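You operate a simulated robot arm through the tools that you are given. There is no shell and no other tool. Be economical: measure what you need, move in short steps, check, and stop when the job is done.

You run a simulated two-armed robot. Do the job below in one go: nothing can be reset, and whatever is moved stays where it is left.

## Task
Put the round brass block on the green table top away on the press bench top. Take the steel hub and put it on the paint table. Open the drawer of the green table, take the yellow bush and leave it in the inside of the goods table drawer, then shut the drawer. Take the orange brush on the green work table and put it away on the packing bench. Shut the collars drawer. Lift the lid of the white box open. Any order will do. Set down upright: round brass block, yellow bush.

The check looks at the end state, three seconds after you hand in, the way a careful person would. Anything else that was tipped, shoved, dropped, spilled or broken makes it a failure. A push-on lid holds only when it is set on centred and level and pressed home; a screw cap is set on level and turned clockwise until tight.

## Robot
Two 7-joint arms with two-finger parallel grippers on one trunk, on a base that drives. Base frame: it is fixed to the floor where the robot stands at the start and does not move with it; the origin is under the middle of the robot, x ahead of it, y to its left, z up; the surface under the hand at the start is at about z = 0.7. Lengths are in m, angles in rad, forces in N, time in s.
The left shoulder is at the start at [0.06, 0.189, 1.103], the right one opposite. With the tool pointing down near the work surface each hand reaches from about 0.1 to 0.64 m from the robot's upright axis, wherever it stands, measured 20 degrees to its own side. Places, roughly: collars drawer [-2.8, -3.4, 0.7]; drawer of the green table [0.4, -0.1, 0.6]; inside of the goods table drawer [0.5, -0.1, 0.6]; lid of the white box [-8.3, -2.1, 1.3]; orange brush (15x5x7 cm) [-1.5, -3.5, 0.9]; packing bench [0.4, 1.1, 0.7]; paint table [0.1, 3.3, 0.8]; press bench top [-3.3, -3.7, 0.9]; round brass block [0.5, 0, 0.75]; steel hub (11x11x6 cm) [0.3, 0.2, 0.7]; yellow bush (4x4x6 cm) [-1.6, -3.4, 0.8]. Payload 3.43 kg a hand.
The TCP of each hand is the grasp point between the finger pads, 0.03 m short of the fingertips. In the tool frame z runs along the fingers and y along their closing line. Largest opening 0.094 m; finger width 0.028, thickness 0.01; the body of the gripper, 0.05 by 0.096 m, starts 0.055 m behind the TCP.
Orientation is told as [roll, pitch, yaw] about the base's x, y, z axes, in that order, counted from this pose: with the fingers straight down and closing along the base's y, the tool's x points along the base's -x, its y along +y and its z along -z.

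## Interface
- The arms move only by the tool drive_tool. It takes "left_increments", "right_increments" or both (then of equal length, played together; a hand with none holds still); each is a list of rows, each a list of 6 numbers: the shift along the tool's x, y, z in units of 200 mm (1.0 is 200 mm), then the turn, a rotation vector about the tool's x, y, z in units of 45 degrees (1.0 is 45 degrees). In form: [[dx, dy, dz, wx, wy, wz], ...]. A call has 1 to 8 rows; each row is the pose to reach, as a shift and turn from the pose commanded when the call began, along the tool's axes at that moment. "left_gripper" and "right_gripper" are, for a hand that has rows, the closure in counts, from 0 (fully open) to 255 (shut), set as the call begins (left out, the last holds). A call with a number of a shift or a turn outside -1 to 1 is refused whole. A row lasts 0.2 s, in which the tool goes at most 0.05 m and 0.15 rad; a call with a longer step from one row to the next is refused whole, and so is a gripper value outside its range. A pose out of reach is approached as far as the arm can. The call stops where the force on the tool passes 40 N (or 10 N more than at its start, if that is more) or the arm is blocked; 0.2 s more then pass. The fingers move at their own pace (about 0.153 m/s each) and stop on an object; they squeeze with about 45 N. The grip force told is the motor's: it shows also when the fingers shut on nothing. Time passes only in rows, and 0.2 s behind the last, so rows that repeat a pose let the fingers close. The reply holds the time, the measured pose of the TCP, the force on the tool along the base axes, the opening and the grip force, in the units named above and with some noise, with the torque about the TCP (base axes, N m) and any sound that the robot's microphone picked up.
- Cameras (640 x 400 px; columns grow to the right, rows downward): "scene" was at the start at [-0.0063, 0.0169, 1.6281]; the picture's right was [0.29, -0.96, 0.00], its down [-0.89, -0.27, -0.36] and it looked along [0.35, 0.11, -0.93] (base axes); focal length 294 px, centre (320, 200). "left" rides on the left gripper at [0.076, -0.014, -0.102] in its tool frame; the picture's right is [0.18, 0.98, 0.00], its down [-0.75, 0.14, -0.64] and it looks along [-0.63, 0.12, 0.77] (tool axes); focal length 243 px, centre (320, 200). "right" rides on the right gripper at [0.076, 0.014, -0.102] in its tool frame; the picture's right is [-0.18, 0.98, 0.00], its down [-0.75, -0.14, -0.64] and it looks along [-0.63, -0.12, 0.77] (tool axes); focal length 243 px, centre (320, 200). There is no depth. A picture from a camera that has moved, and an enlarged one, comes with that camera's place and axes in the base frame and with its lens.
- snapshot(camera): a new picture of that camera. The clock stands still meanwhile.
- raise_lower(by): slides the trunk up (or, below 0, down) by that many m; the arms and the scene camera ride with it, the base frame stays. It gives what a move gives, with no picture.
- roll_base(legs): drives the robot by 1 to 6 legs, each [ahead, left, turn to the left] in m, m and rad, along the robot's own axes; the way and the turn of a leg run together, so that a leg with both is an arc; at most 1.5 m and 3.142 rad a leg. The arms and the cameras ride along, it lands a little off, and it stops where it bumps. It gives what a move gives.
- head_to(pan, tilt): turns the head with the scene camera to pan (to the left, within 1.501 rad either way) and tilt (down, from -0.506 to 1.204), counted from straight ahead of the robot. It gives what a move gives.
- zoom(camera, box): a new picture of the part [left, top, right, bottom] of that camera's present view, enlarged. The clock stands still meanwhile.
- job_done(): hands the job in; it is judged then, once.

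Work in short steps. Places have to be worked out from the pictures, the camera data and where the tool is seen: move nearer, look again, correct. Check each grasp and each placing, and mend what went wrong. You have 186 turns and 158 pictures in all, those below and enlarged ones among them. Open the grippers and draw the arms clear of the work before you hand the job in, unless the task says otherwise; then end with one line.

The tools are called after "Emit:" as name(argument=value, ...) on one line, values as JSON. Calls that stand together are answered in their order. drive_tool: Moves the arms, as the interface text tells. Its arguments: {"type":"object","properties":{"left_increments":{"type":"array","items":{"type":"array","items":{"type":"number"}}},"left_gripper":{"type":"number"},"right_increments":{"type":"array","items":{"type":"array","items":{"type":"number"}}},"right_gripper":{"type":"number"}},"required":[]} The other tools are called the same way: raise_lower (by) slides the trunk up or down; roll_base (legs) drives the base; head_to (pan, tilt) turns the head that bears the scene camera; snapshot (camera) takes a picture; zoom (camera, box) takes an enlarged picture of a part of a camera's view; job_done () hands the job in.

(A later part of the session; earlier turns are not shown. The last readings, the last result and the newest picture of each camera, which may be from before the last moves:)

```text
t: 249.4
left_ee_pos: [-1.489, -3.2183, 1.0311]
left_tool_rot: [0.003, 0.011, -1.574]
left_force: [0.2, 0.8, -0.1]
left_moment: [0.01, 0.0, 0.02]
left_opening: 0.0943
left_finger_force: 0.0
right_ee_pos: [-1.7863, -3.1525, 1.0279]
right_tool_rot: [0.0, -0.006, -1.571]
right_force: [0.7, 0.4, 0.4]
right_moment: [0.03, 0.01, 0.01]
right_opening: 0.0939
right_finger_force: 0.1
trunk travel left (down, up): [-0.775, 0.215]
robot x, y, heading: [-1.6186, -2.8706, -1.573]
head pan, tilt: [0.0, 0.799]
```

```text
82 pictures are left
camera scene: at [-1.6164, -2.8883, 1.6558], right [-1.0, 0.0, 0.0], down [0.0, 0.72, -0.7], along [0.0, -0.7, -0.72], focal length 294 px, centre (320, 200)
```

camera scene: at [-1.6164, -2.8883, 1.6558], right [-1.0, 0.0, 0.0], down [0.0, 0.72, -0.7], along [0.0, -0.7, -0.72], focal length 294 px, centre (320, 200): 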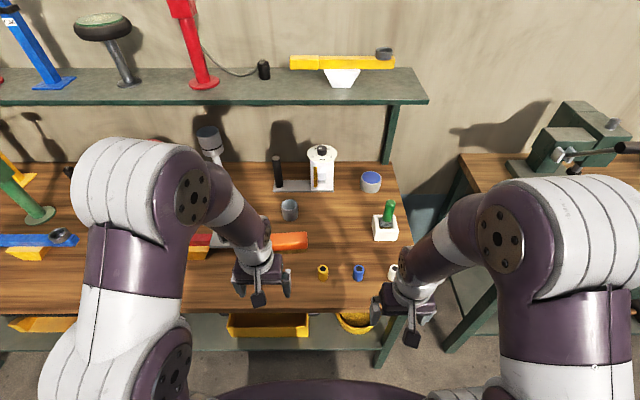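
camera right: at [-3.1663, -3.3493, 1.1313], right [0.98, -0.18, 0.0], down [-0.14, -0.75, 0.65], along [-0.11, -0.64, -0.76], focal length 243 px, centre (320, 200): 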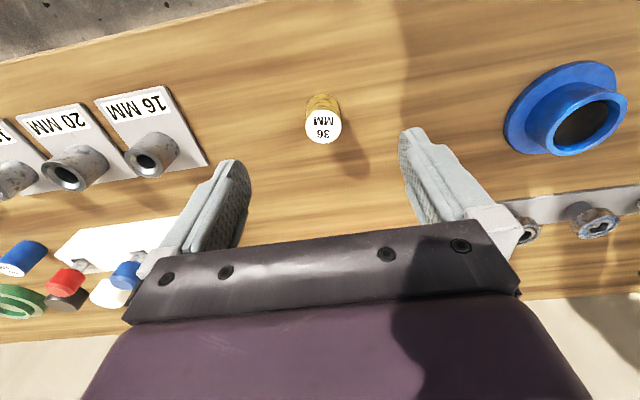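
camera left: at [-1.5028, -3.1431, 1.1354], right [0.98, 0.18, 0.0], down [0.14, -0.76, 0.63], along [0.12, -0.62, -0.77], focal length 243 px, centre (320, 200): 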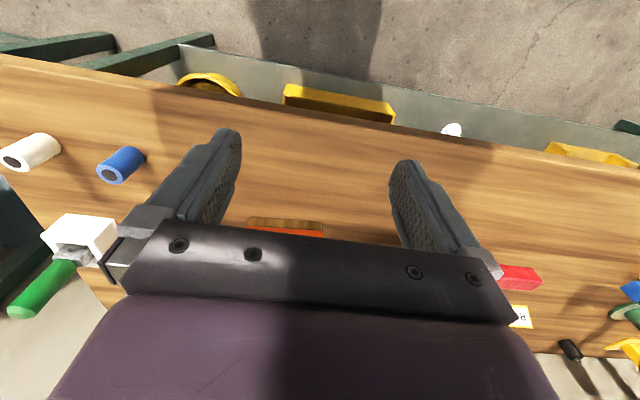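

The brush lies nearly along x, centred at about [−1.51, −3.445]. I turn the left hand 90° so it closes across the brush's 5 cm width while moving over it.

Emit:
drive_tool(left_increments=[[-0.1, -0.02, 0, 0, 0, 0.18], [-0.2, -0.04, 0, 0, 0, 0.36], [-0.3, -0.06, 0, 0, 0, 0.54], [-0.4, -0.08, 0, 0, 0, 0.72], [-0.5, -0.1, 0, 0, 0, 0.9], [-0.55, -0.1, 0, 0, 0, 1.0]])

Emit:
drive_tool(left_increments=[[0, 0, 0, 0, 0, 0.18], [0, 0, 0, 0, 0, 0.36], [0, 0, 0, 0, 0, 0.54], [0, 0, 0, 0, 0, 0.72], [0, 0, 0, 0, 0, 0.9], [0, 0, 0, 0, 0, 1.0]])

Emit:
snapshot(camera="left")

```text
t: 250.8
left_ee_pos: [-1.5098, -3.3285, 1.0293]
left_tool_rot: [-0.007, 0.008, -2.362]
left_force: [0.8, 0.0, -0.6]
left_moment: [0.0, 0.01, 0.04]
left_opening: 0.0941
left_finger_force: 0.2
right_ee_pos: [-1.7869, -3.1541, 1.0273]
right_tool_rot: [-0.001, -0.007, -1.572]
right_force: [-0.4, 0.2, -0.2]
right_moment: [0.0, 0.03, 0.05]
right_opening: 0.0938
right_finger_force: 0.1
trunk travel left (down, up): [-0.775, 0.215]
robot x, y, heading: [-1.6168, -2.872, -1.571]
head pan, tilt: [0.0, 0.799]
```

```text
t: 252.2
left_ee_pos: [-1.508, -3.3279, 1.0288]
left_tool_rot: [-0.011, 0.002, 3.136]
left_force: [0.4, -0.4, -0.8]
left_moment: [0.03, -0.02, 0.03]
left_opening: 0.094
left_finger_force: 0.0
right_ee_pos: [-1.7876, -3.1527, 1.0276]
right_tool_rot: [0.001, -0.006, -1.571]
right_force: [-0.2, 0.7, 0.1]
right_moment: [0.0, 0.02, 0.01]
right_opening: 0.094
right_finger_force: 0.0
trunk travel left (down, up): [-0.775, 0.215]
robot x, y, heading: [-1.6141, -2.8694, -1.573]
head pan, tilt: [0.0, 0.799]
```

```text
81 pictures are left
camera left: at [-1.433, -3.3159, 1.1336], right [0.18, -0.98, -0.01], down [-0.76, -0.14, 0.64], along [-0.63, -0.11, -0.77], focal length 243 px, centre (320, 200)
```

left: 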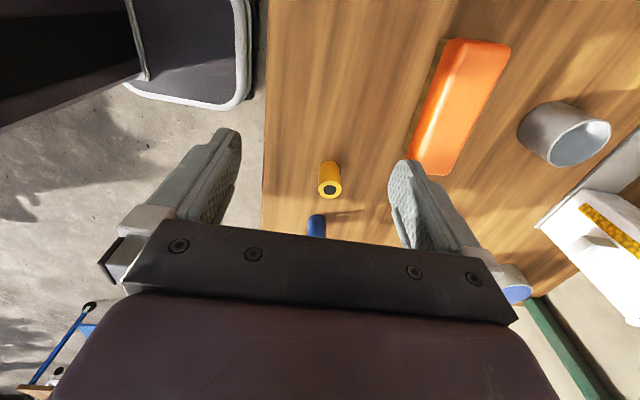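

Stereo puts this bench top at z ≈ 0.81, the bush top centre at [−1.625, −3.363, 0.87], and the brush centre near [−1.50, −3.467] turned about 10°. I move over the brush, aligning the yaw.

Emit:
drive_tool(left_increments=[[0.01, 0.2, 0.05, 0, 0, -0.1], [0.02, 0.4, 0.1, 0, 0, -0.216], [0.03, 0.6, 0.2, 0, 0, -0.216], [0.03, 0.695, 0.4, 0, 0, -0.216]])

Emit:
snapshot(camera="left")

```text
t: 253.2
left_ee_pos: [-1.5006, -3.4691, 0.9475]
left_tool_rot: [-0.01, 0.006, -2.975]
left_force: [1.0, 0.2, -1.0]
left_moment: [-0.02, 0.01, 0.01]
left_opening: 0.0939
left_finger_force: 0.0
right_ee_pos: [-1.787, -3.1547, 1.0279]
right_tool_rot: [0.001, -0.006, -1.571]
right_force: [-0.7, -0.1, 0.6]
right_moment: [-0.02, 0.0, -0.01]
right_opening: 0.0939
right_finger_force: 0.0
trunk travel left (down, up): [-0.775, 0.215]
robot x, y, heading: [-1.6185, -2.8699, -1.571]
head pan, tilt: [0.0, 0.799]
```

```text
80 pictures are left
camera left: at [-1.4288, -3.4429, 1.052], right [0.34, -0.94, -0.01], down [-0.72, -0.27, 0.64], along [-0.6, -0.21, -0.77], focal length 243 px, centre (320, 200)
```

left: 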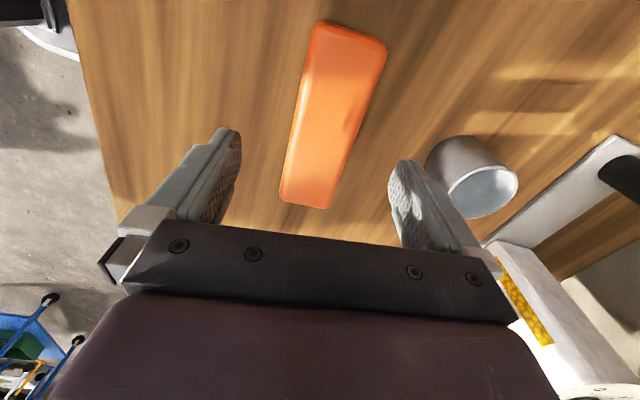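

The brush is centred between the fingers and well aligned. I lower to z ≈ 0.856 and close.

Emit:
drive_tool(left_increments=[[-0.01, 0.015, 0.2, 0, 0, 0.03], [-0.01, 0.015, 0.38, 0, 0, 0.03], [-0.01, 0.015, 0.46, 0, 0, 0.03]])

Emit:
drive_tool(left_increments=[[0, 0, 0, 0, 0, 0], [0, 0, 0, 0, 0, 0], [0, 0, 0, 0, 0, 0]], left_gripper=255)

Emit:
drive_tool(left_increments=[[0, 0, -0.1, 0, 0, 0], [0, 0, -0.3, 0, 0, 0], [0, 0, -0.5, 0, 0, 0], [0, 0, -0.7, 0, 0, 0]])

Emit:
snapshot(camera="left")

```text
t: 254.0
left_ee_pos: [-1.5022, -3.469, 0.8575]
left_tool_rot: [-0.009, 0.002, -2.997]
left_force: [1.0, -0.2, -1.0]
left_moment: [0.0, 0.0, 0.01]
left_opening: 0.094
left_finger_force: 0.0
right_ee_pos: [-1.7866, -3.1537, 1.0289]
right_tool_rot: [0.0, -0.006, -1.569]
right_force: [-0.3, 1.2, 0.1]
right_moment: [0.01, 0.0, -0.01]
right_opening: 0.0939
right_finger_force: 0.1
trunk travel left (down, up): [-0.775, 0.215]
robot x, y, heading: [-1.6165, -2.8674, -1.574]
head pan, tilt: [0.0, 0.799]
```

```text
t: 254.8
left_ee_pos: [-1.5023, -3.4681, 0.8577]
left_tool_rot: [-0.011, 0.004, -3.0]
left_force: [0.4, 0.3, 1.2]
left_moment: [-0.12, 0.08, -0.06]
left_opening: 0.054
left_finger_force: 44.6
right_ee_pos: [-1.7864, -3.1537, 1.0283]
right_tool_rot: [-0.002, -0.008, -1.569]
right_force: [0.2, 1.3, -0.9]
right_moment: [0.05, -0.03, 0.02]
right_opening: 0.0939
right_finger_force: 0.0
trunk travel left (down, up): [-0.775, 0.215]
robot x, y, heading: [-1.6167, -2.8703, -1.571]
head pan, tilt: [0.0, 0.799]
```

```text
t: 255.8
left_ee_pos: [-1.5036, -3.4585, 0.9917]
left_tool_rot: [-0.011, 0.005, -2.999]
left_force: [-0.3, 0.5, -2.0]
left_moment: [-0.02, 0.01, 0.0]
left_opening: 0.0543
left_finger_force: 45.5
left hand out of reach, approached as far as the arm can: row 4
right_ee_pos: [-1.7868, -3.1525, 1.0279]
right_tool_rot: [0.0, -0.007, -1.571]
right_force: [1.0, 0.4, 0.6]
right_moment: [0.0, 0.01, -0.01]
right_opening: 0.0941
right_finger_force: 0.1
trunk travel left (down, up): [-0.775, 0.215]
robot x, y, heading: [-1.6129, -2.8682, -1.574]
head pan, tilt: [0.0, 0.799]
```

```text
79 pictures are left
camera left: at [-1.4297, -3.4344, 1.0955], right [0.32, -0.95, -0.01], down [-0.73, -0.25, 0.64], along [-0.61, -0.2, -0.77], focal length 243 px, centre (320, 200)
```

left: 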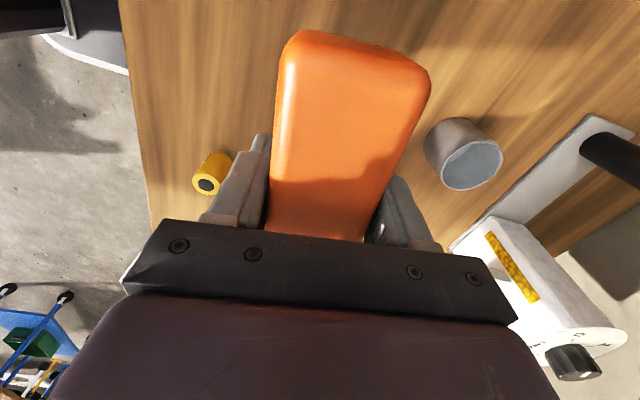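

The brush is held. I move the left hand aside and bring the right hand above the yellow bush.

Emit:
drive_tool(left_increments=[[0.14, -0.18, 0, 0, 0, 0], [0.28, -0.36, 0, 0, 0, 0], [0.42, -0.54, 0, 0, 0, 0], [0.56, -0.72, 0, 0, 0, 0], [0.735, -0.85, 0, 0, 0, 0]])

Emit:
drive_tool(right_increments=[[-0.17, 0.13, 0, 0, 0, 0], [-0.34, 0.27, 0, 0, 0, 0], [-0.51, 0.41, 0.05, 0, 0, 0], [-0.68, 0.54, 0.12, 0, 0, 0], [-0.85, 0.68, 0.2, 0, 0, 0], [-1.0, 0.81, 0.28, 0, 0, 0]])

Emit:
snapshot(camera="right")

```text
t: 257.0
left_ee_pos: [-1.3801, -3.2678, 0.9923]
left_tool_rot: [-0.008, 0.004, -2.999]
left_force: [0.6, 0.4, -0.9]
left_moment: [-0.01, 0.02, 0.02]
left_opening: 0.0538
left_finger_force: 45.1
right_ee_pos: [-1.7866, -3.154, 1.0284]
right_tool_rot: [-0.001, -0.007, -1.572]
right_force: [-0.1, 0.3, -0.4]
right_moment: [0.01, -0.01, 0.02]
right_opening: 0.0941
right_finger_force: 0.1
trunk travel left (down, up): [-0.775, 0.215]
robot x, y, heading: [-1.62, -2.8684, -1.571]
head pan, tilt: [0.0, 0.799]
```

```text
t: 258.4
left_ee_pos: [-1.382, -3.2698, 0.9922]
left_tool_rot: [-0.012, 0.004, -2.998]
left_force: [0.5, 0.7, -1.0]
left_moment: [0.03, 0.01, -0.01]
left_opening: 0.0537
left_finger_force: 45.3
right_ee_pos: [-1.6225, -3.3553, 0.9734]
right_tool_rot: [-0.002, -0.004, -1.571]
right_force: [-0.8, 0.3, 0.5]
right_moment: [0.0, 0.01, 0.05]
right_opening: 0.0941
right_finger_force: 0.1
trunk travel left (down, up): [-0.775, 0.215]
robot x, y, heading: [-1.6159, -2.8717, -1.574]
head pan, tilt: [0.0, 0.799]
```

```text
78 pictures are left
camera right: at [-1.6108, -3.2788, 1.075], right [0.98, -0.18, 0.0], down [-0.14, -0.75, 0.65], along [-0.12, -0.63, -0.76], focal length 243 px, centre (320, 200)
```

right: 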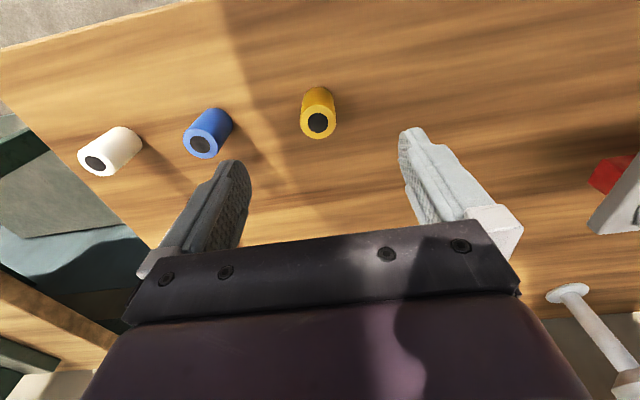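

The bush is at [−1.628, −3.362]. I descend to z ≈ 0.85 and grip it.

Emit:
drive_tool(right_increments=[[-0.035, -0.025, 0.2, 0, 0, 0], [-0.035, -0.025, 0.4, 0, 0, 0], [-0.035, -0.025, 0.55, 0, 0, 0], [-0.035, -0.025, 0.61, 0, 0, 0]])

Emit:
drive_tool(right_increments=[[0, 0, 0, 0, 0, 0], [0, 0, 0, 0, 0, 0], [0, 0, 0, 0, 0, 0]], right_gripper=255)

Emit:
drive_tool(right_increments=[[0, 0, -0.1, 0, 0, 0], [0, 0, -0.3, 0, 0, 0], [0, 0, -0.5, 0, 0, 0], [0, 0, -0.7, 0, 0, 0]])

Emit:
snapshot(camera="right")

```text
t: 259.4
left_ee_pos: [-1.3815, -3.2692, 0.9917]
left_tool_rot: [-0.011, 0.005, -2.998]
left_force: [-0.5, 1.1, -1.1]
left_moment: [0.02, 0.03, 0.03]
left_opening: 0.054
left_finger_force: 44.6
right_ee_pos: [-1.6294, -3.3619, 0.8508]
right_tool_rot: [0.0, -0.004, -1.57]
right_force: [0.3, -0.1, -0.5]
right_moment: [-0.01, -0.03, -0.02]
right_opening: 0.094
right_finger_force: 0.1
trunk travel left (down, up): [-0.775, 0.215]
robot x, y, heading: [-1.6156, -2.8687, -1.579]
head pan, tilt: [0.0, 0.799]
```

```text
t: 260.2
left_ee_pos: [-1.3814, -3.2678, 0.9918]
left_tool_rot: [-0.011, 0.005, -3.0]
left_force: [0.0, 0.4, -2.1]
left_moment: [0.03, 0.0, 0.0]
left_opening: 0.0535
left_finger_force: 44.9
right_ee_pos: [-1.6297, -3.3619, 0.8517]
right_tool_rot: [0.002, -0.007, -1.571]
right_force: [0.8, 0.9, 3.2]
right_moment: [0.01, -0.11, -0.02]
right_opening: 0.0305
right_finger_force: 44.9
trunk travel left (down, up): [-0.775, 0.215]
robot x, y, heading: [-1.616, -2.8678, -1.573]
head pan, tilt: [0.0, 0.799]
```

```text
t: 261.2
left_ee_pos: [-1.3817, -3.2677, 0.9922]
left_tool_rot: [-0.008, 0.003, -2.998]
left_force: [-0.4, -0.1, -1.4]
left_moment: [0.0, -0.03, 0.02]
left_opening: 0.0536
left_finger_force: 44.8
right_ee_pos: [-1.6302, -3.3601, 0.9914]
right_tool_rot: [-0.002, -0.007, -1.571]
right_force: [0.3, 0.4, 0.2]
right_moment: [-0.02, -0.01, 0.01]
right_opening: 0.0306
right_finger_force: 44.8
trunk travel left (down, up): [-0.775, 0.215]
robot x, y, heading: [-1.6165, -2.8735, -1.57]
head pan, tilt: [0.0, 0.799]
```

```text
77 pictures are left
camera right: at [-1.6176, -3.2826, 1.0939], right [0.98, -0.18, 0.0], down [-0.14, -0.75, 0.65], along [-0.12, -0.64, -0.76], focal length 243 px, centre (320, 200)
```

right: 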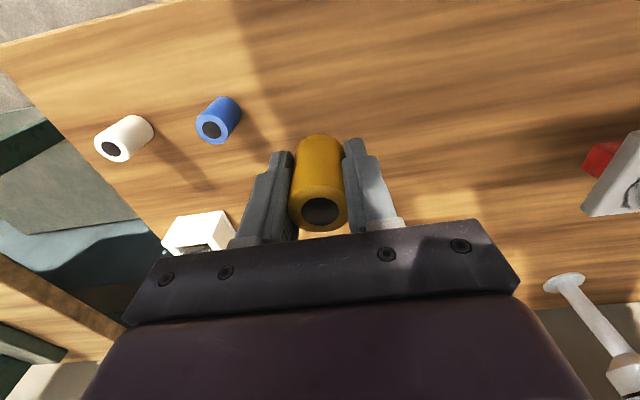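

The bush is held upright. I retract, back away and drive to the packing bench near the start.

Emit:
drive_tool(right_increments=[[0.2, -0.1, 0, 0, 0, 0], [0.4, -0.2, 0, 0, 0, 0], [0.6, -0.3, 0, 0, 0, 0], [0.8, -0.4, 0, 0, 0, 0]])

Emit:
roll_base(legs=[[-0.7, 0, 0], [0, 0, 1.571], [0.7, 0, 0], [0, 1.5, 0], [0, 1.5, 0]])

Emit:
head_to(pan=0.2, tilt=0.6)

Emit:
snapshot(camera="scene")

```text
t: 262.2
left_ee_pos: [-1.383, -3.2665, 0.9938]
left_tool_rot: [-0.01, 0.004, -2.998]
left_force: [-0.7, 1.2, -1.4]
left_moment: [-0.04, -0.05, 0.0]
left_opening: 0.0539
left_finger_force: 45.7
right_ee_pos: [-1.711, -3.2003, 0.9901]
right_tool_rot: [-0.001, -0.009, -1.571]
right_force: [0.8, -0.3, -0.6]
right_moment: [-0.02, -0.01, -0.02]
right_opening: 0.0303
right_finger_force: 44.9
trunk travel left (down, up): [-0.775, 0.215]
robot x, y, heading: [-1.6155, -2.8691, -1.574]
head pan, tilt: [0.0, 0.799]
```

```text
t: 287.4
left_ee_pos: [-0.5532, 1.0731, 0.9929]
left_tool_rot: [-0.011, 0.005, -1.419]
left_force: [-0.1, -0.1, -1.5]
left_moment: [0.01, -0.01, 0.03]
left_opening: 0.054
left_finger_force: 45.6
right_ee_pos: [-0.6173, 0.7444, 0.9893]
right_tool_rot: [0.0, -0.008, 0.01]
right_force: [-0.8, -0.1, -0.3]
right_moment: [-0.04, -0.02, -0.02]
right_opening: 0.03
right_finger_force: 45.4
trunk travel left (down, up): [-0.775, 0.215]
robot x, y, heading: [-0.9503, 0.8329, 0.007]
head pan, tilt: [0.0, 0.799]
```

```text
t: 288.1
left_ee_pos: [-0.5534, 1.0724, 0.9918]
left_tool_rot: [-0.01, 0.003, -1.418]
left_force: [0.4, 0.3, -0.7]
left_moment: [0.02, 0.02, -0.02]
left_opening: 0.0538
left_finger_force: 45.5
right_ee_pos: [-0.6176, 0.7441, 0.9901]
right_tool_rot: [0.001, -0.005, 0.011]
right_force: [0.0, 0.7, -1.0]
right_moment: [-0.01, -0.02, 0.02]
right_opening: 0.03
right_finger_force: 44.6
trunk travel left (down, up): [-0.775, 0.215]
robot x, y, heading: [-0.9485, 0.8353, 0.007]
head pan, tilt: [0.201, 0.6]
```

```text
76 pictures are left
camera scene: at [-0.9238, 0.853, 1.6726], right [0.21, -0.98, 0.0], down [-0.55, -0.12, -0.82], along [0.81, 0.17, -0.57], focal length 294 px, centre (320, 200)
```

scene: 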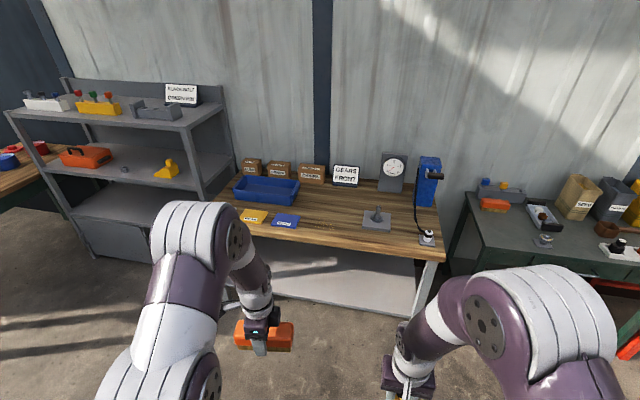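

The packing bench is ahead. I zoom to choose a free spot for the brush.

Emit:
zoom(camera="scene", box=[210, 140, 450, 290])

```text
2.67 times, centred on (330, 215) of scene
camera zoom: at [-0.9238, 0.853, 1.6726], right [0.21, -0.98, 0.0], down [-0.55, -0.12, -0.82], along [0.81, 0.17, -0.57], focal length 784 px, centre (293, 160)
```

zoom: 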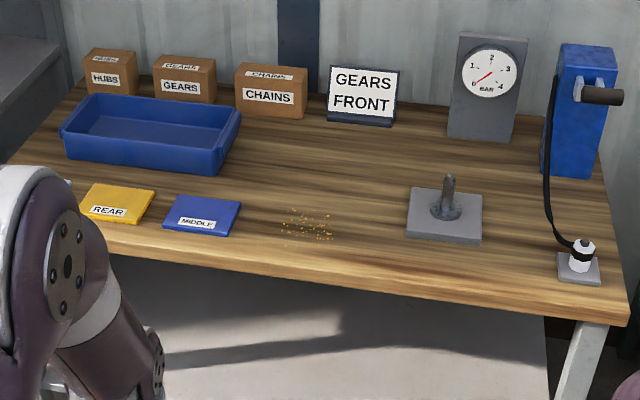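

A free area lies in the middle, near [0.36, 1.06], between tray, gauge and pin stand. I drive closer and re-measure.

Emit:
roll_base(legs=[[0.6, 0.06, 0]])

Emit:
head_to(pan=0.2, tilt=0.8)

Emit:
snapshot(camera="scene")

```text
t: 291.5
left_ee_pos: [0.0505, 1.1351, 0.992]
left_tool_rot: [-0.01, 0.004, -1.423]
left_force: [0.4, -0.7, -1.4]
left_moment: [0.02, -0.01, 0.0]
left_opening: 0.0536
left_finger_force: 44.7
right_ee_pos: [-0.0144, 0.806, 0.9891]
right_tool_rot: [0.001, -0.007, 0.006]
right_force: [0.5, 0.2, 0.0]
right_moment: [0.01, -0.01, 0.03]
right_opening: 0.0298
right_finger_force: 45.3
trunk travel left (down, up): [-0.775, 0.215]
robot x, y, heading: [-0.3457, 0.8979, 0.005]
head pan, tilt: [0.201, 0.6]
```

```text
t: 292.2
left_ee_pos: [0.052, 1.1353, 0.993]
left_tool_rot: [-0.011, 0.004, -1.423]
left_force: [0.3, -0.8, -1.2]
left_moment: [-0.03, 0.02, -0.01]
left_opening: 0.0537
left_finger_force: 44.9
right_ee_pos: [-0.0133, 0.8059, 0.9899]
right_tool_rot: [0.0, -0.005, 0.006]
right_force: [-0.7, 0.7, -0.8]
right_moment: [-0.02, 0.01, 0.0]
right_opening: 0.03
right_finger_force: 44.7
trunk travel left (down, up): [-0.775, 0.215]
robot x, y, heading: [-0.3467, 0.8936, 0.003]
head pan, tilt: [0.201, 0.799]
```

```text
74 pictures are left
camera scene: at [-0.3274, 0.9148, 1.6558], right [0.2, -0.98, 0.0], down [-0.7, -0.14, -0.7], along [0.68, 0.14, -0.72], focal length 294 px, centre (320, 200)
```

scene: 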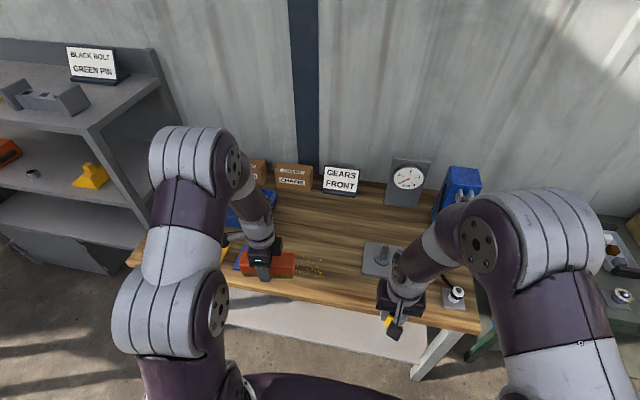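

Bench z ≈ 0.72, edge x ≈ 0.096, sawdust near x 0.15–0.27. I drive 0.15 m ahead and bring the brush over [0.37, 1.07].

Emit:
roll_base(legs=[[0.15, 0, 0]])

Emit:
drive_tool(left_increments=[[-0.11, 0.2, 0, 0, 0, 0], [-0.22, 0.4, 0, 0, 0, 0], [-0.33, 0.6, 0.1, 0, 0, 0], [-0.45, 0.79, 0.25, 0, 0, 0], [-0.45, 0.79, 0.4, 0, 0, 0]])

Emit:
snapshot(camera="left")

Emit:
snapshot(camera="scene")

```text
t: 293.6
left_ee_pos: [0.1993, 1.1339, 0.9932]
left_tool_rot: [-0.007, 0.003, -1.423]
left_force: [-0.7, 0.2, -0.8]
left_moment: [0.0, 0.02, 0.0]
left_opening: 0.0536
left_finger_force: 45.0
right_ee_pos: [0.1357, 0.8061, 0.9899]
right_tool_rot: [0.0, -0.007, 0.005]
right_force: [0.4, 0.3, -1.4]
right_moment: [0.01, 0.0, 0.01]
right_opening: 0.0301
right_finger_force: 45.2
trunk travel left (down, up): [-0.775, 0.215]
robot x, y, heading: [-0.1988, 0.9006, 0.008]
head pan, tilt: [0.201, 0.799]
```

```text
refused: row 4 steps farther than a row can; nothing moved
```

```text
73 pictures are left
camera left: at [0.1757, 1.2074, 1.0972], right [0.94, 0.33, -0.01], down [0.26, -0.73, 0.64], along [0.2, -0.6, -0.77], focal length 243 px, centre (320, 200)
```

left: 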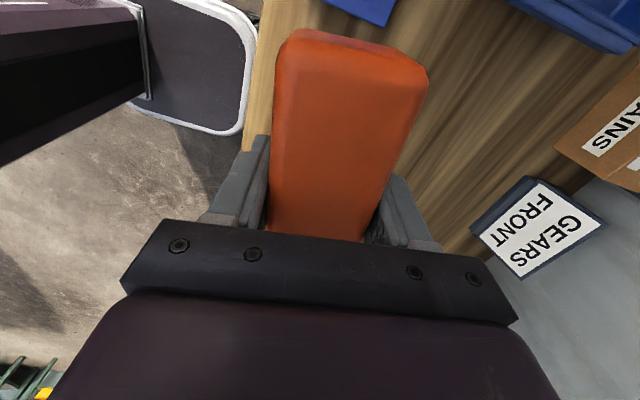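

```text
72 pictures are left
camera scene: at [-0.18, 0.9151, 1.6559], right [0.2, -0.98, 0.0], down [-0.7, -0.15, -0.7], along [0.68, 0.14, -0.72], focal length 294 px, centre (320, 200)
```

scene: 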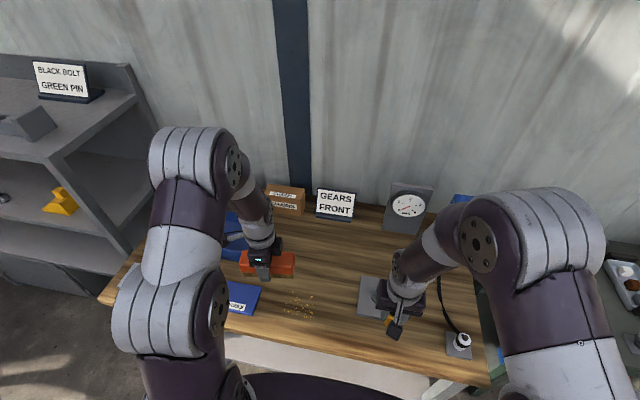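

The move was refused for one over-long row; I resend it with shorter steps.

Emit:
drive_tool(left_increments=[[-0.1, 0.18, 0, 0, 0, 0], [-0.2, 0.36, 0, 0, 0, 0], [-0.3, 0.54, 0.05, 0, 0, 0], [-0.4, 0.72, 0.12, 0, 0, 0], [-0.45, 0.79, 0.3, 0, 0, 0], [-0.45, 0.79, 0.5, 0, 0, 0]])

Emit:
snapshot(camera="left")

Emit:
zoom(camera="scene", box=[200, 160, 460, 322])

```text
t: 295.0
left_ee_pos: [0.3706, 1.0698, 0.8905]
left_tool_rot: [-0.009, 0.005, -1.424]
left_force: [-0.1, 0.4, -0.7]
left_moment: [0.04, 0.01, -0.01]
left_opening: 0.0539
left_finger_force: 44.6
right_ee_pos: [0.1354, 0.806, 0.9896]
right_tool_rot: [0.0, -0.006, 0.006]
right_force: [-0.3, -0.5, -0.4]
right_moment: [0.05, 0.0, -0.02]
right_opening: 0.0299
right_finger_force: 44.7
trunk travel left (down, up): [-0.775, 0.215]
robot x, y, heading: [-0.1995, 0.9009, 0.004]
head pan, tilt: [0.201, 0.799]
```

```text
71 pictures are left
camera left: at [0.3463, 1.1421, 0.9952], right [0.94, 0.33, -0.01], down [0.26, -0.73, 0.64], along [0.2, -0.6, -0.77], focal length 243 px, centre (320, 200)
```

left: 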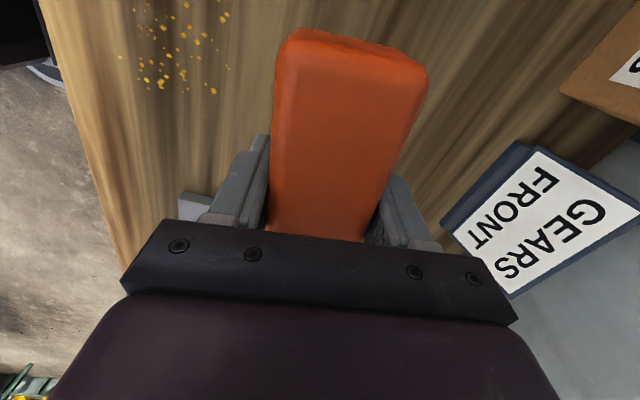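

```text
2.46 times, centred on (330, 241) of scene
camera zoom: at [-0.1777, 0.9156, 1.6559], right [0.2, -0.98, 0.0], down [-0.7, -0.15, -0.7], along [0.68, 0.14, -0.72], focal length 723 px, centre (295, 99)
```

zoom: 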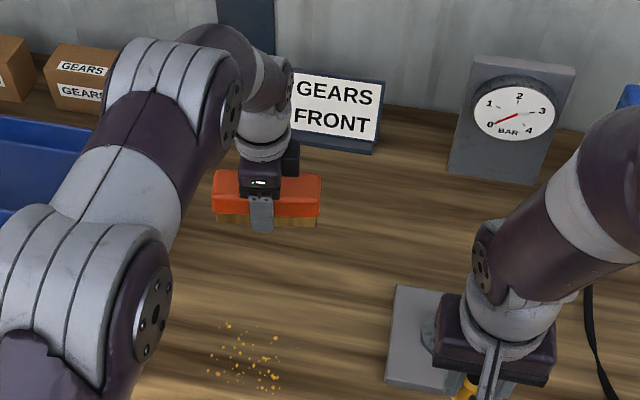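

The brush hangs over clear wood. I lower it to contact.

Emit:
drive_tool(left_increments=[[0, 0, 0.2, 0, 0, 0], [0, 0, 0.4, 0, 0, 0], [0, 0, 0.54, 0, 0, 0]])

Emit:
drive_tool(left_increments=[[0, 0, 0.015, 0, 0, 0], [0, 0, 0.03, 0, 0, 0], [0, 0, 0.045, 0, 0, 0], [0, 0, 0.06, 0, 0, 0], [0, 0, 0.075, 0, 0, 0]])

```text
t: 295.8
left_ee_pos: [0.3676, 1.0693, 0.782]
left_tool_rot: [-0.01, 0.003, -1.422]
left_force: [0.6, 0.1, -0.9]
left_moment: [0.01, 0.01, -0.03]
left_opening: 0.0539
left_finger_force: 45.1
right_ee_pos: [0.1356, 0.8072, 0.9895]
right_tool_rot: [0.0, -0.005, 0.006]
right_force: [0.2, 0.2, -0.4]
right_moment: [-0.02, 0.0, 0.02]
right_opening: 0.0298
right_finger_force: 45.3
trunk travel left (down, up): [-0.775, 0.215]
robot x, y, heading: [-0.201, 0.8973, 0.001]
head pan, tilt: [0.201, 0.799]
```

```text
t: 297.0
left_ee_pos: [0.3682, 1.0702, 0.7666]
left_tool_rot: [-0.01, 0.004, -1.422]
left_force: [0.1, -0.2, -1.4]
left_moment: [0.01, -0.03, -0.02]
left_opening: 0.0534
left_finger_force: 44.9
right_ee_pos: [0.1373, 0.8074, 0.99]
right_tool_rot: [0.001, -0.007, 0.006]
right_force: [0.3, 0.6, -0.9]
right_moment: [-0.01, -0.02, -0.01]
right_opening: 0.0298
right_finger_force: 44.6
trunk travel left (down, up): [-0.775, 0.215]
robot x, y, heading: [-0.1954, 0.8967, 0.003]
head pan, tilt: [0.201, 0.799]
```

No contact yet; I keep lowering in small steps.

Emit:
drive_tool(left_increments=[[0, 0, 0.015, 0, 0, 0], [0, 0, 0.03, 0, 0, 0], [0, 0, 0.045, 0, 0, 0], [0, 0, 0.06, 0, 0, 0], [0, 0, 0.075, 0, 0, 0]])

Emit:
drive_tool(left_increments=[[0, 0, 0.015, 0, 0, 0], [0, 0, 0.03, 0, 0, 0], [0, 0, 0.045, 0, 0, 0], [0, 0, 0.06, 0, 0, 0]])

```text
t: 298.2
left_ee_pos: [0.3686, 1.0694, 0.7554]
left_tool_rot: [-0.003, 0.001, -1.423]
left_force: [-5.1, 1.4, 24.3]
left_moment: [0.01, -0.37, -0.09]
left_opening: 0.0538
left_finger_force: 45.0
right_ee_pos: [0.1318, 0.8066, 0.991]
right_tool_rot: [0.0, -0.008, 0.004]
right_force: [0.6, -0.4, 0.1]
right_moment: [-0.03, 0.0, 0.02]
right_opening: 0.0298
right_finger_force: 44.6
trunk travel left (down, up): [-0.775, 0.215]
robot x, y, heading: [-0.1991, 0.9008, 0.006]
head pan, tilt: [0.201, 0.799]
```

```text
t: 298.7
left_ee_pos: [0.3708, 1.0693, 0.756]
left_tool_rot: [0.002, 0.004, -1.424]
left_force: [-11.6, 0.6, 28.0]
left_moment: [0.09, 0.39, -0.01]
left_opening: 0.0539
left_finger_force: 44.5
right_ee_pos: [0.1334, 0.8067, 0.9924]
right_tool_rot: [0.0, -0.009, 0.005]
right_force: [0.7, 0.0, -0.6]
right_moment: [-0.01, 0.01, 0.03]
right_opening: 0.03
right_finger_force: 45.2
trunk travel left (down, up): [-0.775, 0.215]
robot x, y, heading: [-0.2003, 0.9007, 0.001]
head pan, tilt: [0.201, 0.799]
stopped in row 2 (left hand): the force on the tool passed its limit at 43 N (the readings are from after the stop); the commanded pose is now the measured one
```

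The brush rests on the bench. I release and lift away.

Emit:
drive_tool(left_increments=[[0, 0, -0.01, 0, 0, 0], [0, 0, -0.01, 0, 0, 0]])

Emit:
drive_tool(left_increments=[[0, 0, 0, 0, 0, 0], [0, 0, 0, 0, 0, 0], [0, 0, 0, 0, 0, 0]], left_gripper=0)

Emit:
drive_tool(left_increments=[[0, 0, -0.2, 0, 0, 0], [0, 0, -0.4, 0, 0, 0], [0, 0, -0.6, 0, 0, 0], [0, 0, -0.8, 0, 0, 0], [0, 0, -1.0, 0, 0, 0]])

Emit:
snapshot(camera="left")

```text
t: 299.3
left_ee_pos: [0.3717, 1.0698, 0.7569]
left_tool_rot: [-0.001, 0.002, -1.422]
left_force: [-3.6, -3.0, 16.7]
left_moment: [-0.12, -0.15, -0.02]
left_opening: 0.054
left_finger_force: 45.0
right_ee_pos: [0.1329, 0.8046, 0.9902]
right_tool_rot: [0.001, -0.009, 0.005]
right_force: [0.8, 0.5, -0.7]
right_moment: [0.01, 0.0, 0.01]
right_opening: 0.0299
right_finger_force: 45.1
trunk travel left (down, up): [-0.775, 0.215]
robot x, y, heading: [-0.1974, 0.8976, 0.004]
head pan, tilt: [0.201, 0.799]
```

```text
t: 300.1
left_ee_pos: [0.3711, 1.0708, 0.7541]
left_tool_rot: [-0.003, 0.004, -1.424]
left_force: [0.3, 0.4, 0.2]
left_moment: [0.0, -0.01, -0.03]
left_opening: 0.0938
left_finger_force: 0.0
right_ee_pos: [0.1357, 0.8063, 0.9906]
right_tool_rot: [0.0, -0.005, 0.004]
right_force: [-0.1, -0.4, -0.6]
right_moment: [-0.01, 0.01, -0.01]
right_opening: 0.0303
right_finger_force: 45.0
trunk travel left (down, up): [-0.775, 0.215]
robot x, y, heading: [-0.1988, 0.8984, -0.0]
head pan, tilt: [0.201, 0.799]
```

```text
t: 301.3
left_ee_pos: [0.3711, 1.0697, 0.9555]
left_tool_rot: [-0.003, 0.004, -1.423]
left_force: [0.3, 0.5, 0.0]
left_moment: [-0.01, 0.0, -0.03]
left_opening: 0.094
left_finger_force: 0.1
right_ee_pos: [0.134, 0.8061, 0.9906]
right_tool_rot: [0.0, -0.008, 0.006]
right_force: [0.7, 0.4, -0.6]
right_moment: [0.0, -0.02, 0.01]
right_opening: 0.03
right_finger_force: 44.9
trunk travel left (down, up): [-0.775, 0.215]
robot x, y, heading: [-0.2016, 0.8962, 0.005]
head pan, tilt: [0.201, 0.799]
```

```text
69 pictures are left
camera left: at [0.3463, 1.1421, 1.0597], right [0.94, 0.33, 0.0], down [0.25, -0.73, 0.64], along [0.21, -0.6, -0.77], focal length 243 px, centre (320, 200)
```

left: 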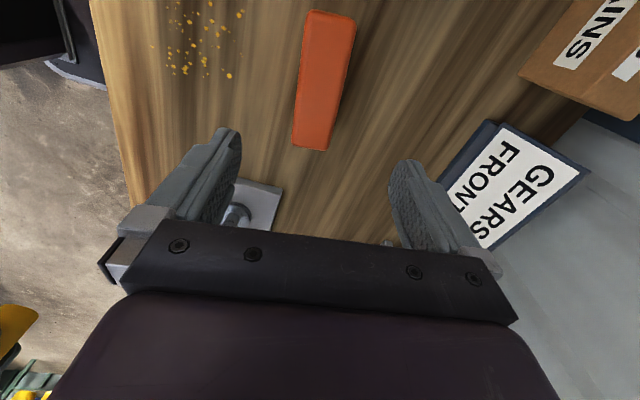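

The brush is in place. I retract, then drive back and across to look at the green table's drawer.

Emit:
drive_tool(left_increments=[[0, -0.2, 0, 0, 0, 0], [0, -0.4, 0, 0, 0, 0], [0, -0.6, 0, 0, 0, 0], [0, -0.8, 0, 0, 0, 0]])

Emit:
roll_base(legs=[[-0.45, 0, 0], [0, -1.02, 0]])

Emit:
head_to(pan=0, tilt=0.8)

Emit:
snapshot(camera="scene")

```text
t: 302.3
left_ee_pos: [0.2111, 1.046, 0.9559]
left_tool_rot: [0.0, 0.003, -1.423]
left_force: [-0.4, 0.3, -0.2]
left_moment: [-0.02, -0.02, 0.0]
left_opening: 0.094
left_finger_force: 0.0
right_ee_pos: [0.1342, 0.8061, 0.9898]
right_tool_rot: [-0.001, -0.006, 0.006]
right_force: [-0.2, -0.2, 0.3]
right_moment: [-0.02, 0.02, -0.01]
right_opening: 0.03
right_finger_force: 44.8
trunk travel left (down, up): [-0.775, 0.215]
robot x, y, heading: [-0.1974, 0.8956, 0.005]
head pan, tilt: [0.201, 0.799]
```

```text
t: 309.8
left_ee_pos: [-0.2309, 0.0325, 0.9551]
left_tool_rot: [-0.004, 0.005, -1.423]
left_force: [0.7, 0.1, 0.0]
left_moment: [0.04, -0.03, -0.01]
left_opening: 0.0939
left_finger_force: 0.0
right_ee_pos: [-0.3087, -0.207, 0.9895]
right_tool_rot: [0.0, -0.006, 0.004]
right_force: [0.3, 0.1, -0.2]
right_moment: [-0.05, -0.03, -0.01]
right_opening: 0.0297
right_finger_force: 44.7
trunk travel left (down, up): [-0.775, 0.215]
robot x, y, heading: [-0.6392, -0.1153, 0.005]
head pan, tilt: [0.201, 0.799]
```

```text
t: 310.6
left_ee_pos: [-0.2307, 0.0317, 0.9557]
left_tool_rot: [-0.003, 0.002, -1.422]
left_force: [0.8, 0.3, -0.2]
left_moment: [0.02, 0.01, -0.03]
left_opening: 0.0942
left_finger_force: 0.1
right_ee_pos: [-0.3094, -0.2078, 0.9892]
right_tool_rot: [0.0, -0.007, 0.004]
right_force: [-0.6, -0.4, -0.4]
right_moment: [-0.01, 0.01, -0.02]
right_opening: 0.0298
right_finger_force: 44.9
trunk travel left (down, up): [-0.775, 0.215]
robot x, y, heading: [-0.6443, -0.1197, 0.001]
head pan, tilt: [0.0, 0.799]
```

```text
68 pictures are left
camera scene: at [-0.6214, -0.1153, 1.6558], right [0.0, -1.0, 0.0], down [-0.72, 0.0, -0.7], along [0.7, 0.0, -0.72], focal length 294 px, centre (320, 200)
```

scene: 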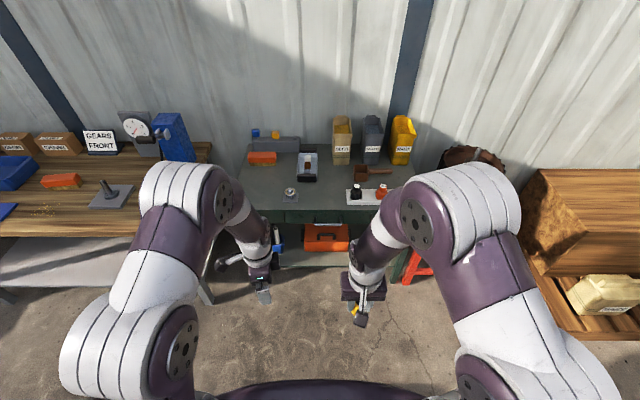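

Emit:
zoom(camera="scene", box=[230, 160, 430, 285])

```text
3.20 times, centred on (330, 222) of scene
camera zoom: at [-0.6214, -0.1153, 1.6558], right [0.0, -1.0, 0.0], down [-0.72, 0.0, -0.7], along [0.7, 0.0, -0.72], focal length 940 px, centre (288, 128)
```

zoom: 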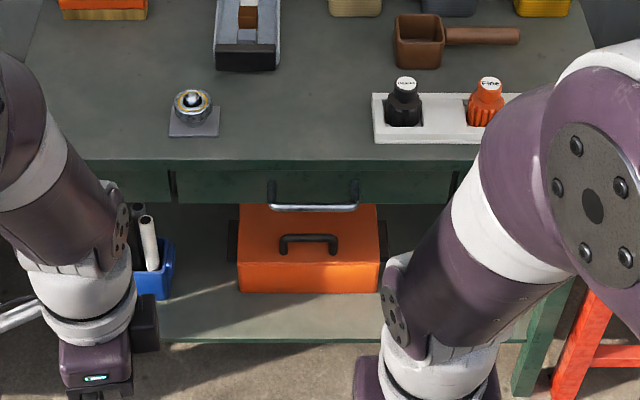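

The handle bar is about y −0.09…−0.21, z ≈ 0.635, x ≈ 0.215, in front of the table edge at x 0.247. I square the left hand, push it forward, and lean its fingers toward the drawer.

Emit:
drive_tool(left_increments=[[0, 0.17, 0.05, 0, 0, 0.1], [0, 0.34, 0.15, 0, 0, 0.19], [0, 0.5, 0.25, 0, 0, 0.19], [0, 0.6, 0.4, 0, 0, 0.19]])

Emit:
drive_tool(left_increments=[[0, 0, 0, -0.18, 0, 0], [0, 0, 0, -0.36, 0, 0], [0, 0, 0, -0.54, 0, 0], [0, 0, 0, -0.72, 0, 0], [0, 0, 0, -0.9, 0, 0], [0, 0, 0, -1.0, 0, 0]])

Emit:
snapshot(camera="left")

```text
t: 311.6
left_ee_pos: [-0.1118, 0.0499, 0.8746]
left_tool_rot: [-0.004, 0.003, -1.57]
left_force: [0.1, 0.4, 0.3]
left_moment: [0.03, 0.01, -0.02]
left_opening: 0.0939
left_finger_force: 0.1
right_ee_pos: [-0.3079, -0.2076, 0.9887]
right_tool_rot: [0.001, -0.004, 0.005]
right_force: [-0.8, -0.1, -0.3]
right_moment: [-0.02, 0.02, -0.03]
right_opening: 0.0298
right_finger_force: 44.5
trunk travel left (down, up): [-0.775, 0.215]
robot x, y, heading: [-0.6382, -0.1177, 0.007]
head pan, tilt: [0.0, 0.799]
```

```text
t: 313.0
left_ee_pos: [-0.113, 0.0502, 0.8758]
left_tool_rot: [0.785, 0.003, -1.571]
left_force: [-0.3, 0.3, -0.5]
left_moment: [0.01, -0.01, -0.01]
left_opening: 0.0942
left_finger_force: 0.1
left hand out of reach, approached as far as the arm can: row 5
right_ee_pos: [-0.3094, -0.2074, 0.9908]
right_tool_rot: [-0.001, -0.007, 0.006]
right_force: [0.8, 1.1, -0.5]
right_moment: [-0.01, -0.02, 0.01]
right_opening: 0.0298
right_finger_force: 44.9
trunk travel left (down, up): [-0.775, 0.215]
robot x, y, heading: [-0.6394, -0.1155, 0.0]
head pan, tilt: [0.0, 0.799]
```

```text
66 pictures are left
camera left: at [-0.1947, 0.1258, 0.9399], right [0.69, 0.18, 0.7], down [-0.35, -0.76, 0.55], along [0.63, -0.63, -0.46], focal length 243 px, centre (320, 200)
```

left: 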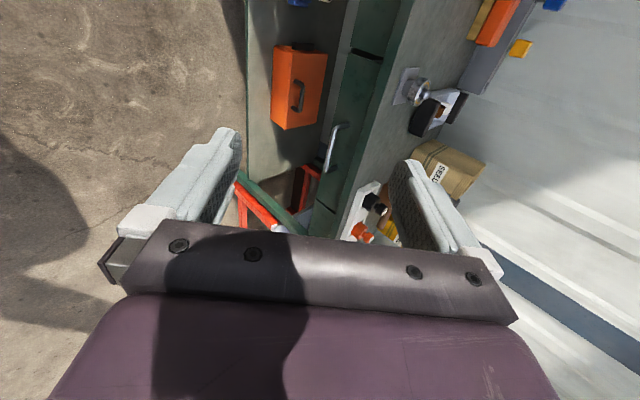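

The hand leans 45° forward and the handle is in view. I zoom on it.

Emit:
zoom(camera="left", box=[270, 40, 430, 220])

```text
2.22 times, centred on (350, 130) of left
camera zoom: at [-0.1947, 0.1258, 0.9399], right [0.69, 0.18, 0.7], down [-0.35, -0.76, 0.55], along [0.63, -0.63, -0.46], focal length 539 px, centre (253, 356)
```

zoom: 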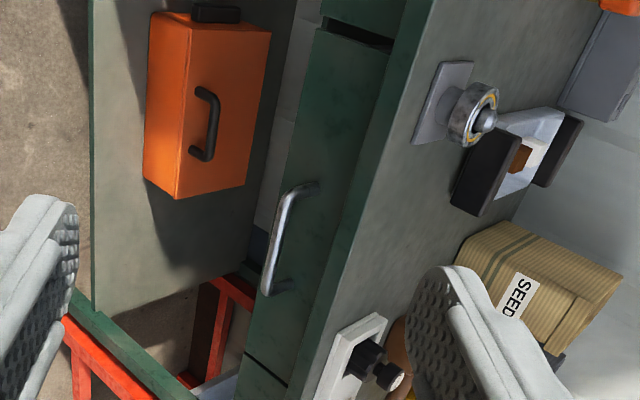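

Handle bar is at about [0.237, y −0.15, 0.614], drawer face x ≈ 0.287. I lower the trunk, shift the base right, and lean the hand further with the fingers partly closed to fit under the table edge.

Emit:
raise_lower(by=-0.2)

Emit:
roll_base(legs=[[0.1, -0.1, 0]])

Emit:
drive_tool(left_increments=[[-0.1, 0, 0, -0.15, 0, 0], [-0.25, 0, 0, -0.3, 0, 0], [-0.4, 0, 0, -0.3, 0, 0]], left_gripper=165)

Emit:
snapshot(camera="left")

Emit:
snapshot(camera="scene")

```text
t: 315.1
left_ee_pos: [-0.1121, 0.0496, 0.6756]
left_tool_rot: [0.782, 0.004, -1.572]
left_force: [0.0, -0.5, 0.8]
left_moment: [-0.03, -0.01, 0.01]
left_opening: 0.0937
left_finger_force: 0.1
right_ee_pos: [-0.3097, -0.208, 0.7894]
right_tool_rot: [-0.001, -0.007, 0.004]
right_force: [0.2, 0.4, -0.2]
right_moment: [0.02, 0.03, 0.0]
right_opening: 0.0299
right_finger_force: 45.7
trunk travel left (down, up): [-0.575, 0.415]
robot x, y, heading: [-0.6434, -0.1128, 0.004]
head pan, tilt: [0.0, 0.799]
```

```text
t: 316.5
left_ee_pos: [-0.0111, -0.0505, 0.6751]
left_tool_rot: [0.781, 0.004, -1.571]
left_force: [0.0, 0.1, -0.2]
left_moment: [0.0, -0.02, 0.01]
left_opening: 0.094
left_finger_force: 0.1
right_ee_pos: [-0.2075, -0.3084, 0.7893]
right_tool_rot: [0.001, -0.005, 0.006]
right_force: [-0.3, -0.5, -0.4]
right_moment: [0.0, 0.02, 0.0]
right_opening: 0.0299
right_finger_force: 45.2
trunk travel left (down, up): [-0.575, 0.415]
robot x, y, heading: [-0.5391, -0.2165, 0.001]
head pan, tilt: [0.0, 0.799]
```

```text
t: 317.3
left_ee_pos: [-0.0106, -0.1317, 0.6747]
left_tool_rot: [1.02, 0.003, -1.571]
left_force: [-0.5, -1.5, -0.7]
left_moment: [0.01, 0.02, 0.0]
left_opening: 0.033
left_finger_force: 0.0
right_ee_pos: [-0.2079, -0.3097, 0.7897]
right_tool_rot: [0.002, -0.007, 0.007]
right_force: [0.8, 0.2, 0.3]
right_moment: [0.01, -0.01, -0.01]
right_opening: 0.03
right_finger_force: 45.1
trunk travel left (down, up): [-0.575, 0.415]
robot x, y, heading: [-0.5386, -0.2166, -0.002]
head pan, tilt: [0.0, 0.799]
```

```text
64 pictures are left
camera left: at [-0.106, -0.0552, 0.7174], right [0.52, 0.18, 0.84], down [-0.47, -0.76, 0.45], along [0.72, -0.63, -0.3], focal length 243 px, centre (320, 200)
```

left: 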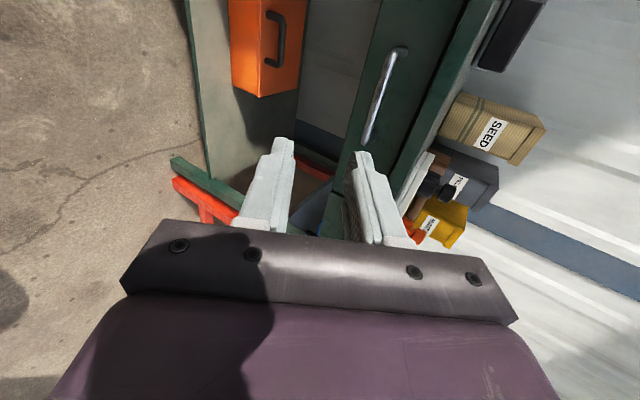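

```text
63 pictures are left
camera scene: at [-0.5204, -0.2165, 1.4558], right [0.0, -1.0, 0.0], down [-0.72, 0.0, -0.7], along [0.7, 0.0, -0.72], focal length 294 px, centre (320, 200)
```

scene: 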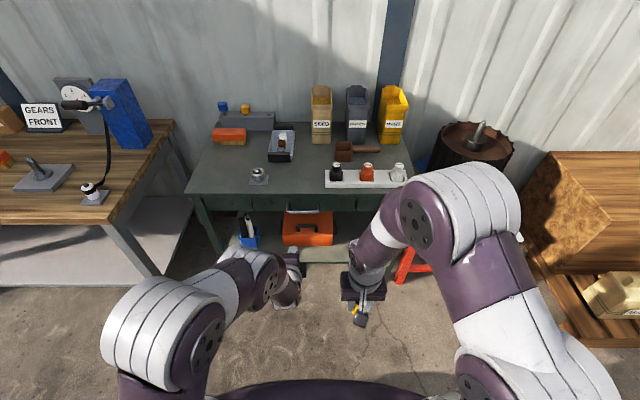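

Refined bar position is about [0.233, −0.15, 0.622]. I drive 0.15 m ahead so the approach is straight along the fingers.

Emit:
roll_base(legs=[[0.15, 0, 0]])

Emit:
zoom(camera="left", box=[220, 0, 440, 250])

```text
t: 318.6
left_ee_pos: [0.1405, -0.1306, 0.674]
left_tool_rot: [1.016, 0.003, -1.57]
left_force: [0.1, -0.2, 0.3]
left_moment: [0.03, 0.0, 0.01]
left_opening: 0.0332
left_finger_force: 0.0
right_ee_pos: [-0.0577, -0.3082, 0.79]
right_tool_rot: [-0.001, -0.006, 0.005]
right_force: [0.0, 0.5, -1.2]
right_moment: [0.03, 0.02, 0.01]
right_opening: 0.0298
right_finger_force: 44.7
trunk travel left (down, up): [-0.575, 0.415]
robot x, y, heading: [-0.3939, -0.2206, 0.006]
head pan, tilt: [0.0, 0.799]
```

```text
1.60 times, centred on (330, 125) of left
camera zoom: at [0.0448, -0.0547, 0.7169], right [0.52, 0.18, 0.84], down [-0.47, -0.75, 0.46], along [0.71, -0.63, -0.31], focal length 388 px, centre (304, 320)
```

zoom: 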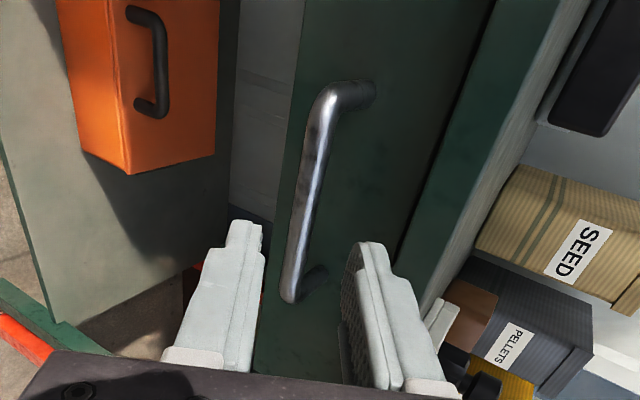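

The bar is lined up between the fingertips. I advance about 10 cm along the fingers and grip.

Emit:
drive_tool(left_increments=[[0, 0, 0.2, 0, 0, 0], [0, 0, 0.35, 0, 0, 0], [0, 0, 0.45, 0, 0, 0], [0, 0, 0.5, 0, 0, 0]])

Emit:
snapshot(camera="left")

```text
t: 319.6
left_ee_pos: [0.2253, -0.1296, 0.622]
left_tool_rot: [1.018, 0.003, -1.571]
left_force: [-0.2, -0.5, -0.3]
left_moment: [0.06, 0.01, -0.04]
left_opening: 0.0331
left_finger_force: 0.0
right_ee_pos: [-0.0595, -0.3073, 0.7904]
right_tool_rot: [0.0, -0.007, 0.004]
right_force: [0.0, 0.1, -0.7]
right_moment: [0.01, 0.01, 0.01]
right_opening: 0.0295
right_finger_force: 45.3
trunk travel left (down, up): [-0.575, 0.415]
robot x, y, heading: [-0.3949, -0.2165, 0.002]
head pan, tilt: [0.0, 0.799]
```

```text
61 pictures are left
camera left: at [0.13, -0.0548, 0.6647], right [0.52, 0.18, 0.84], down [-0.47, -0.75, 0.46], along [0.71, -0.63, -0.3], focal length 243 px, centre (320, 200)
```

left: 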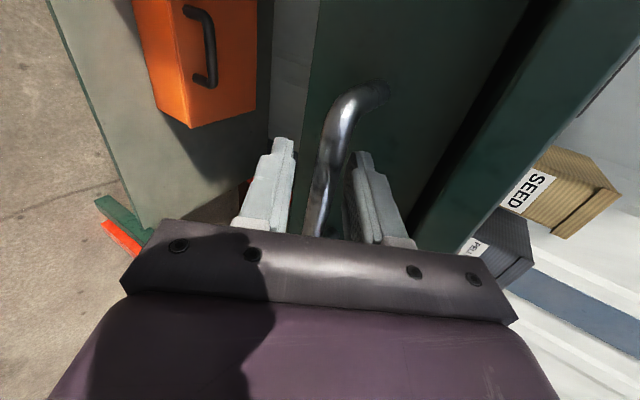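

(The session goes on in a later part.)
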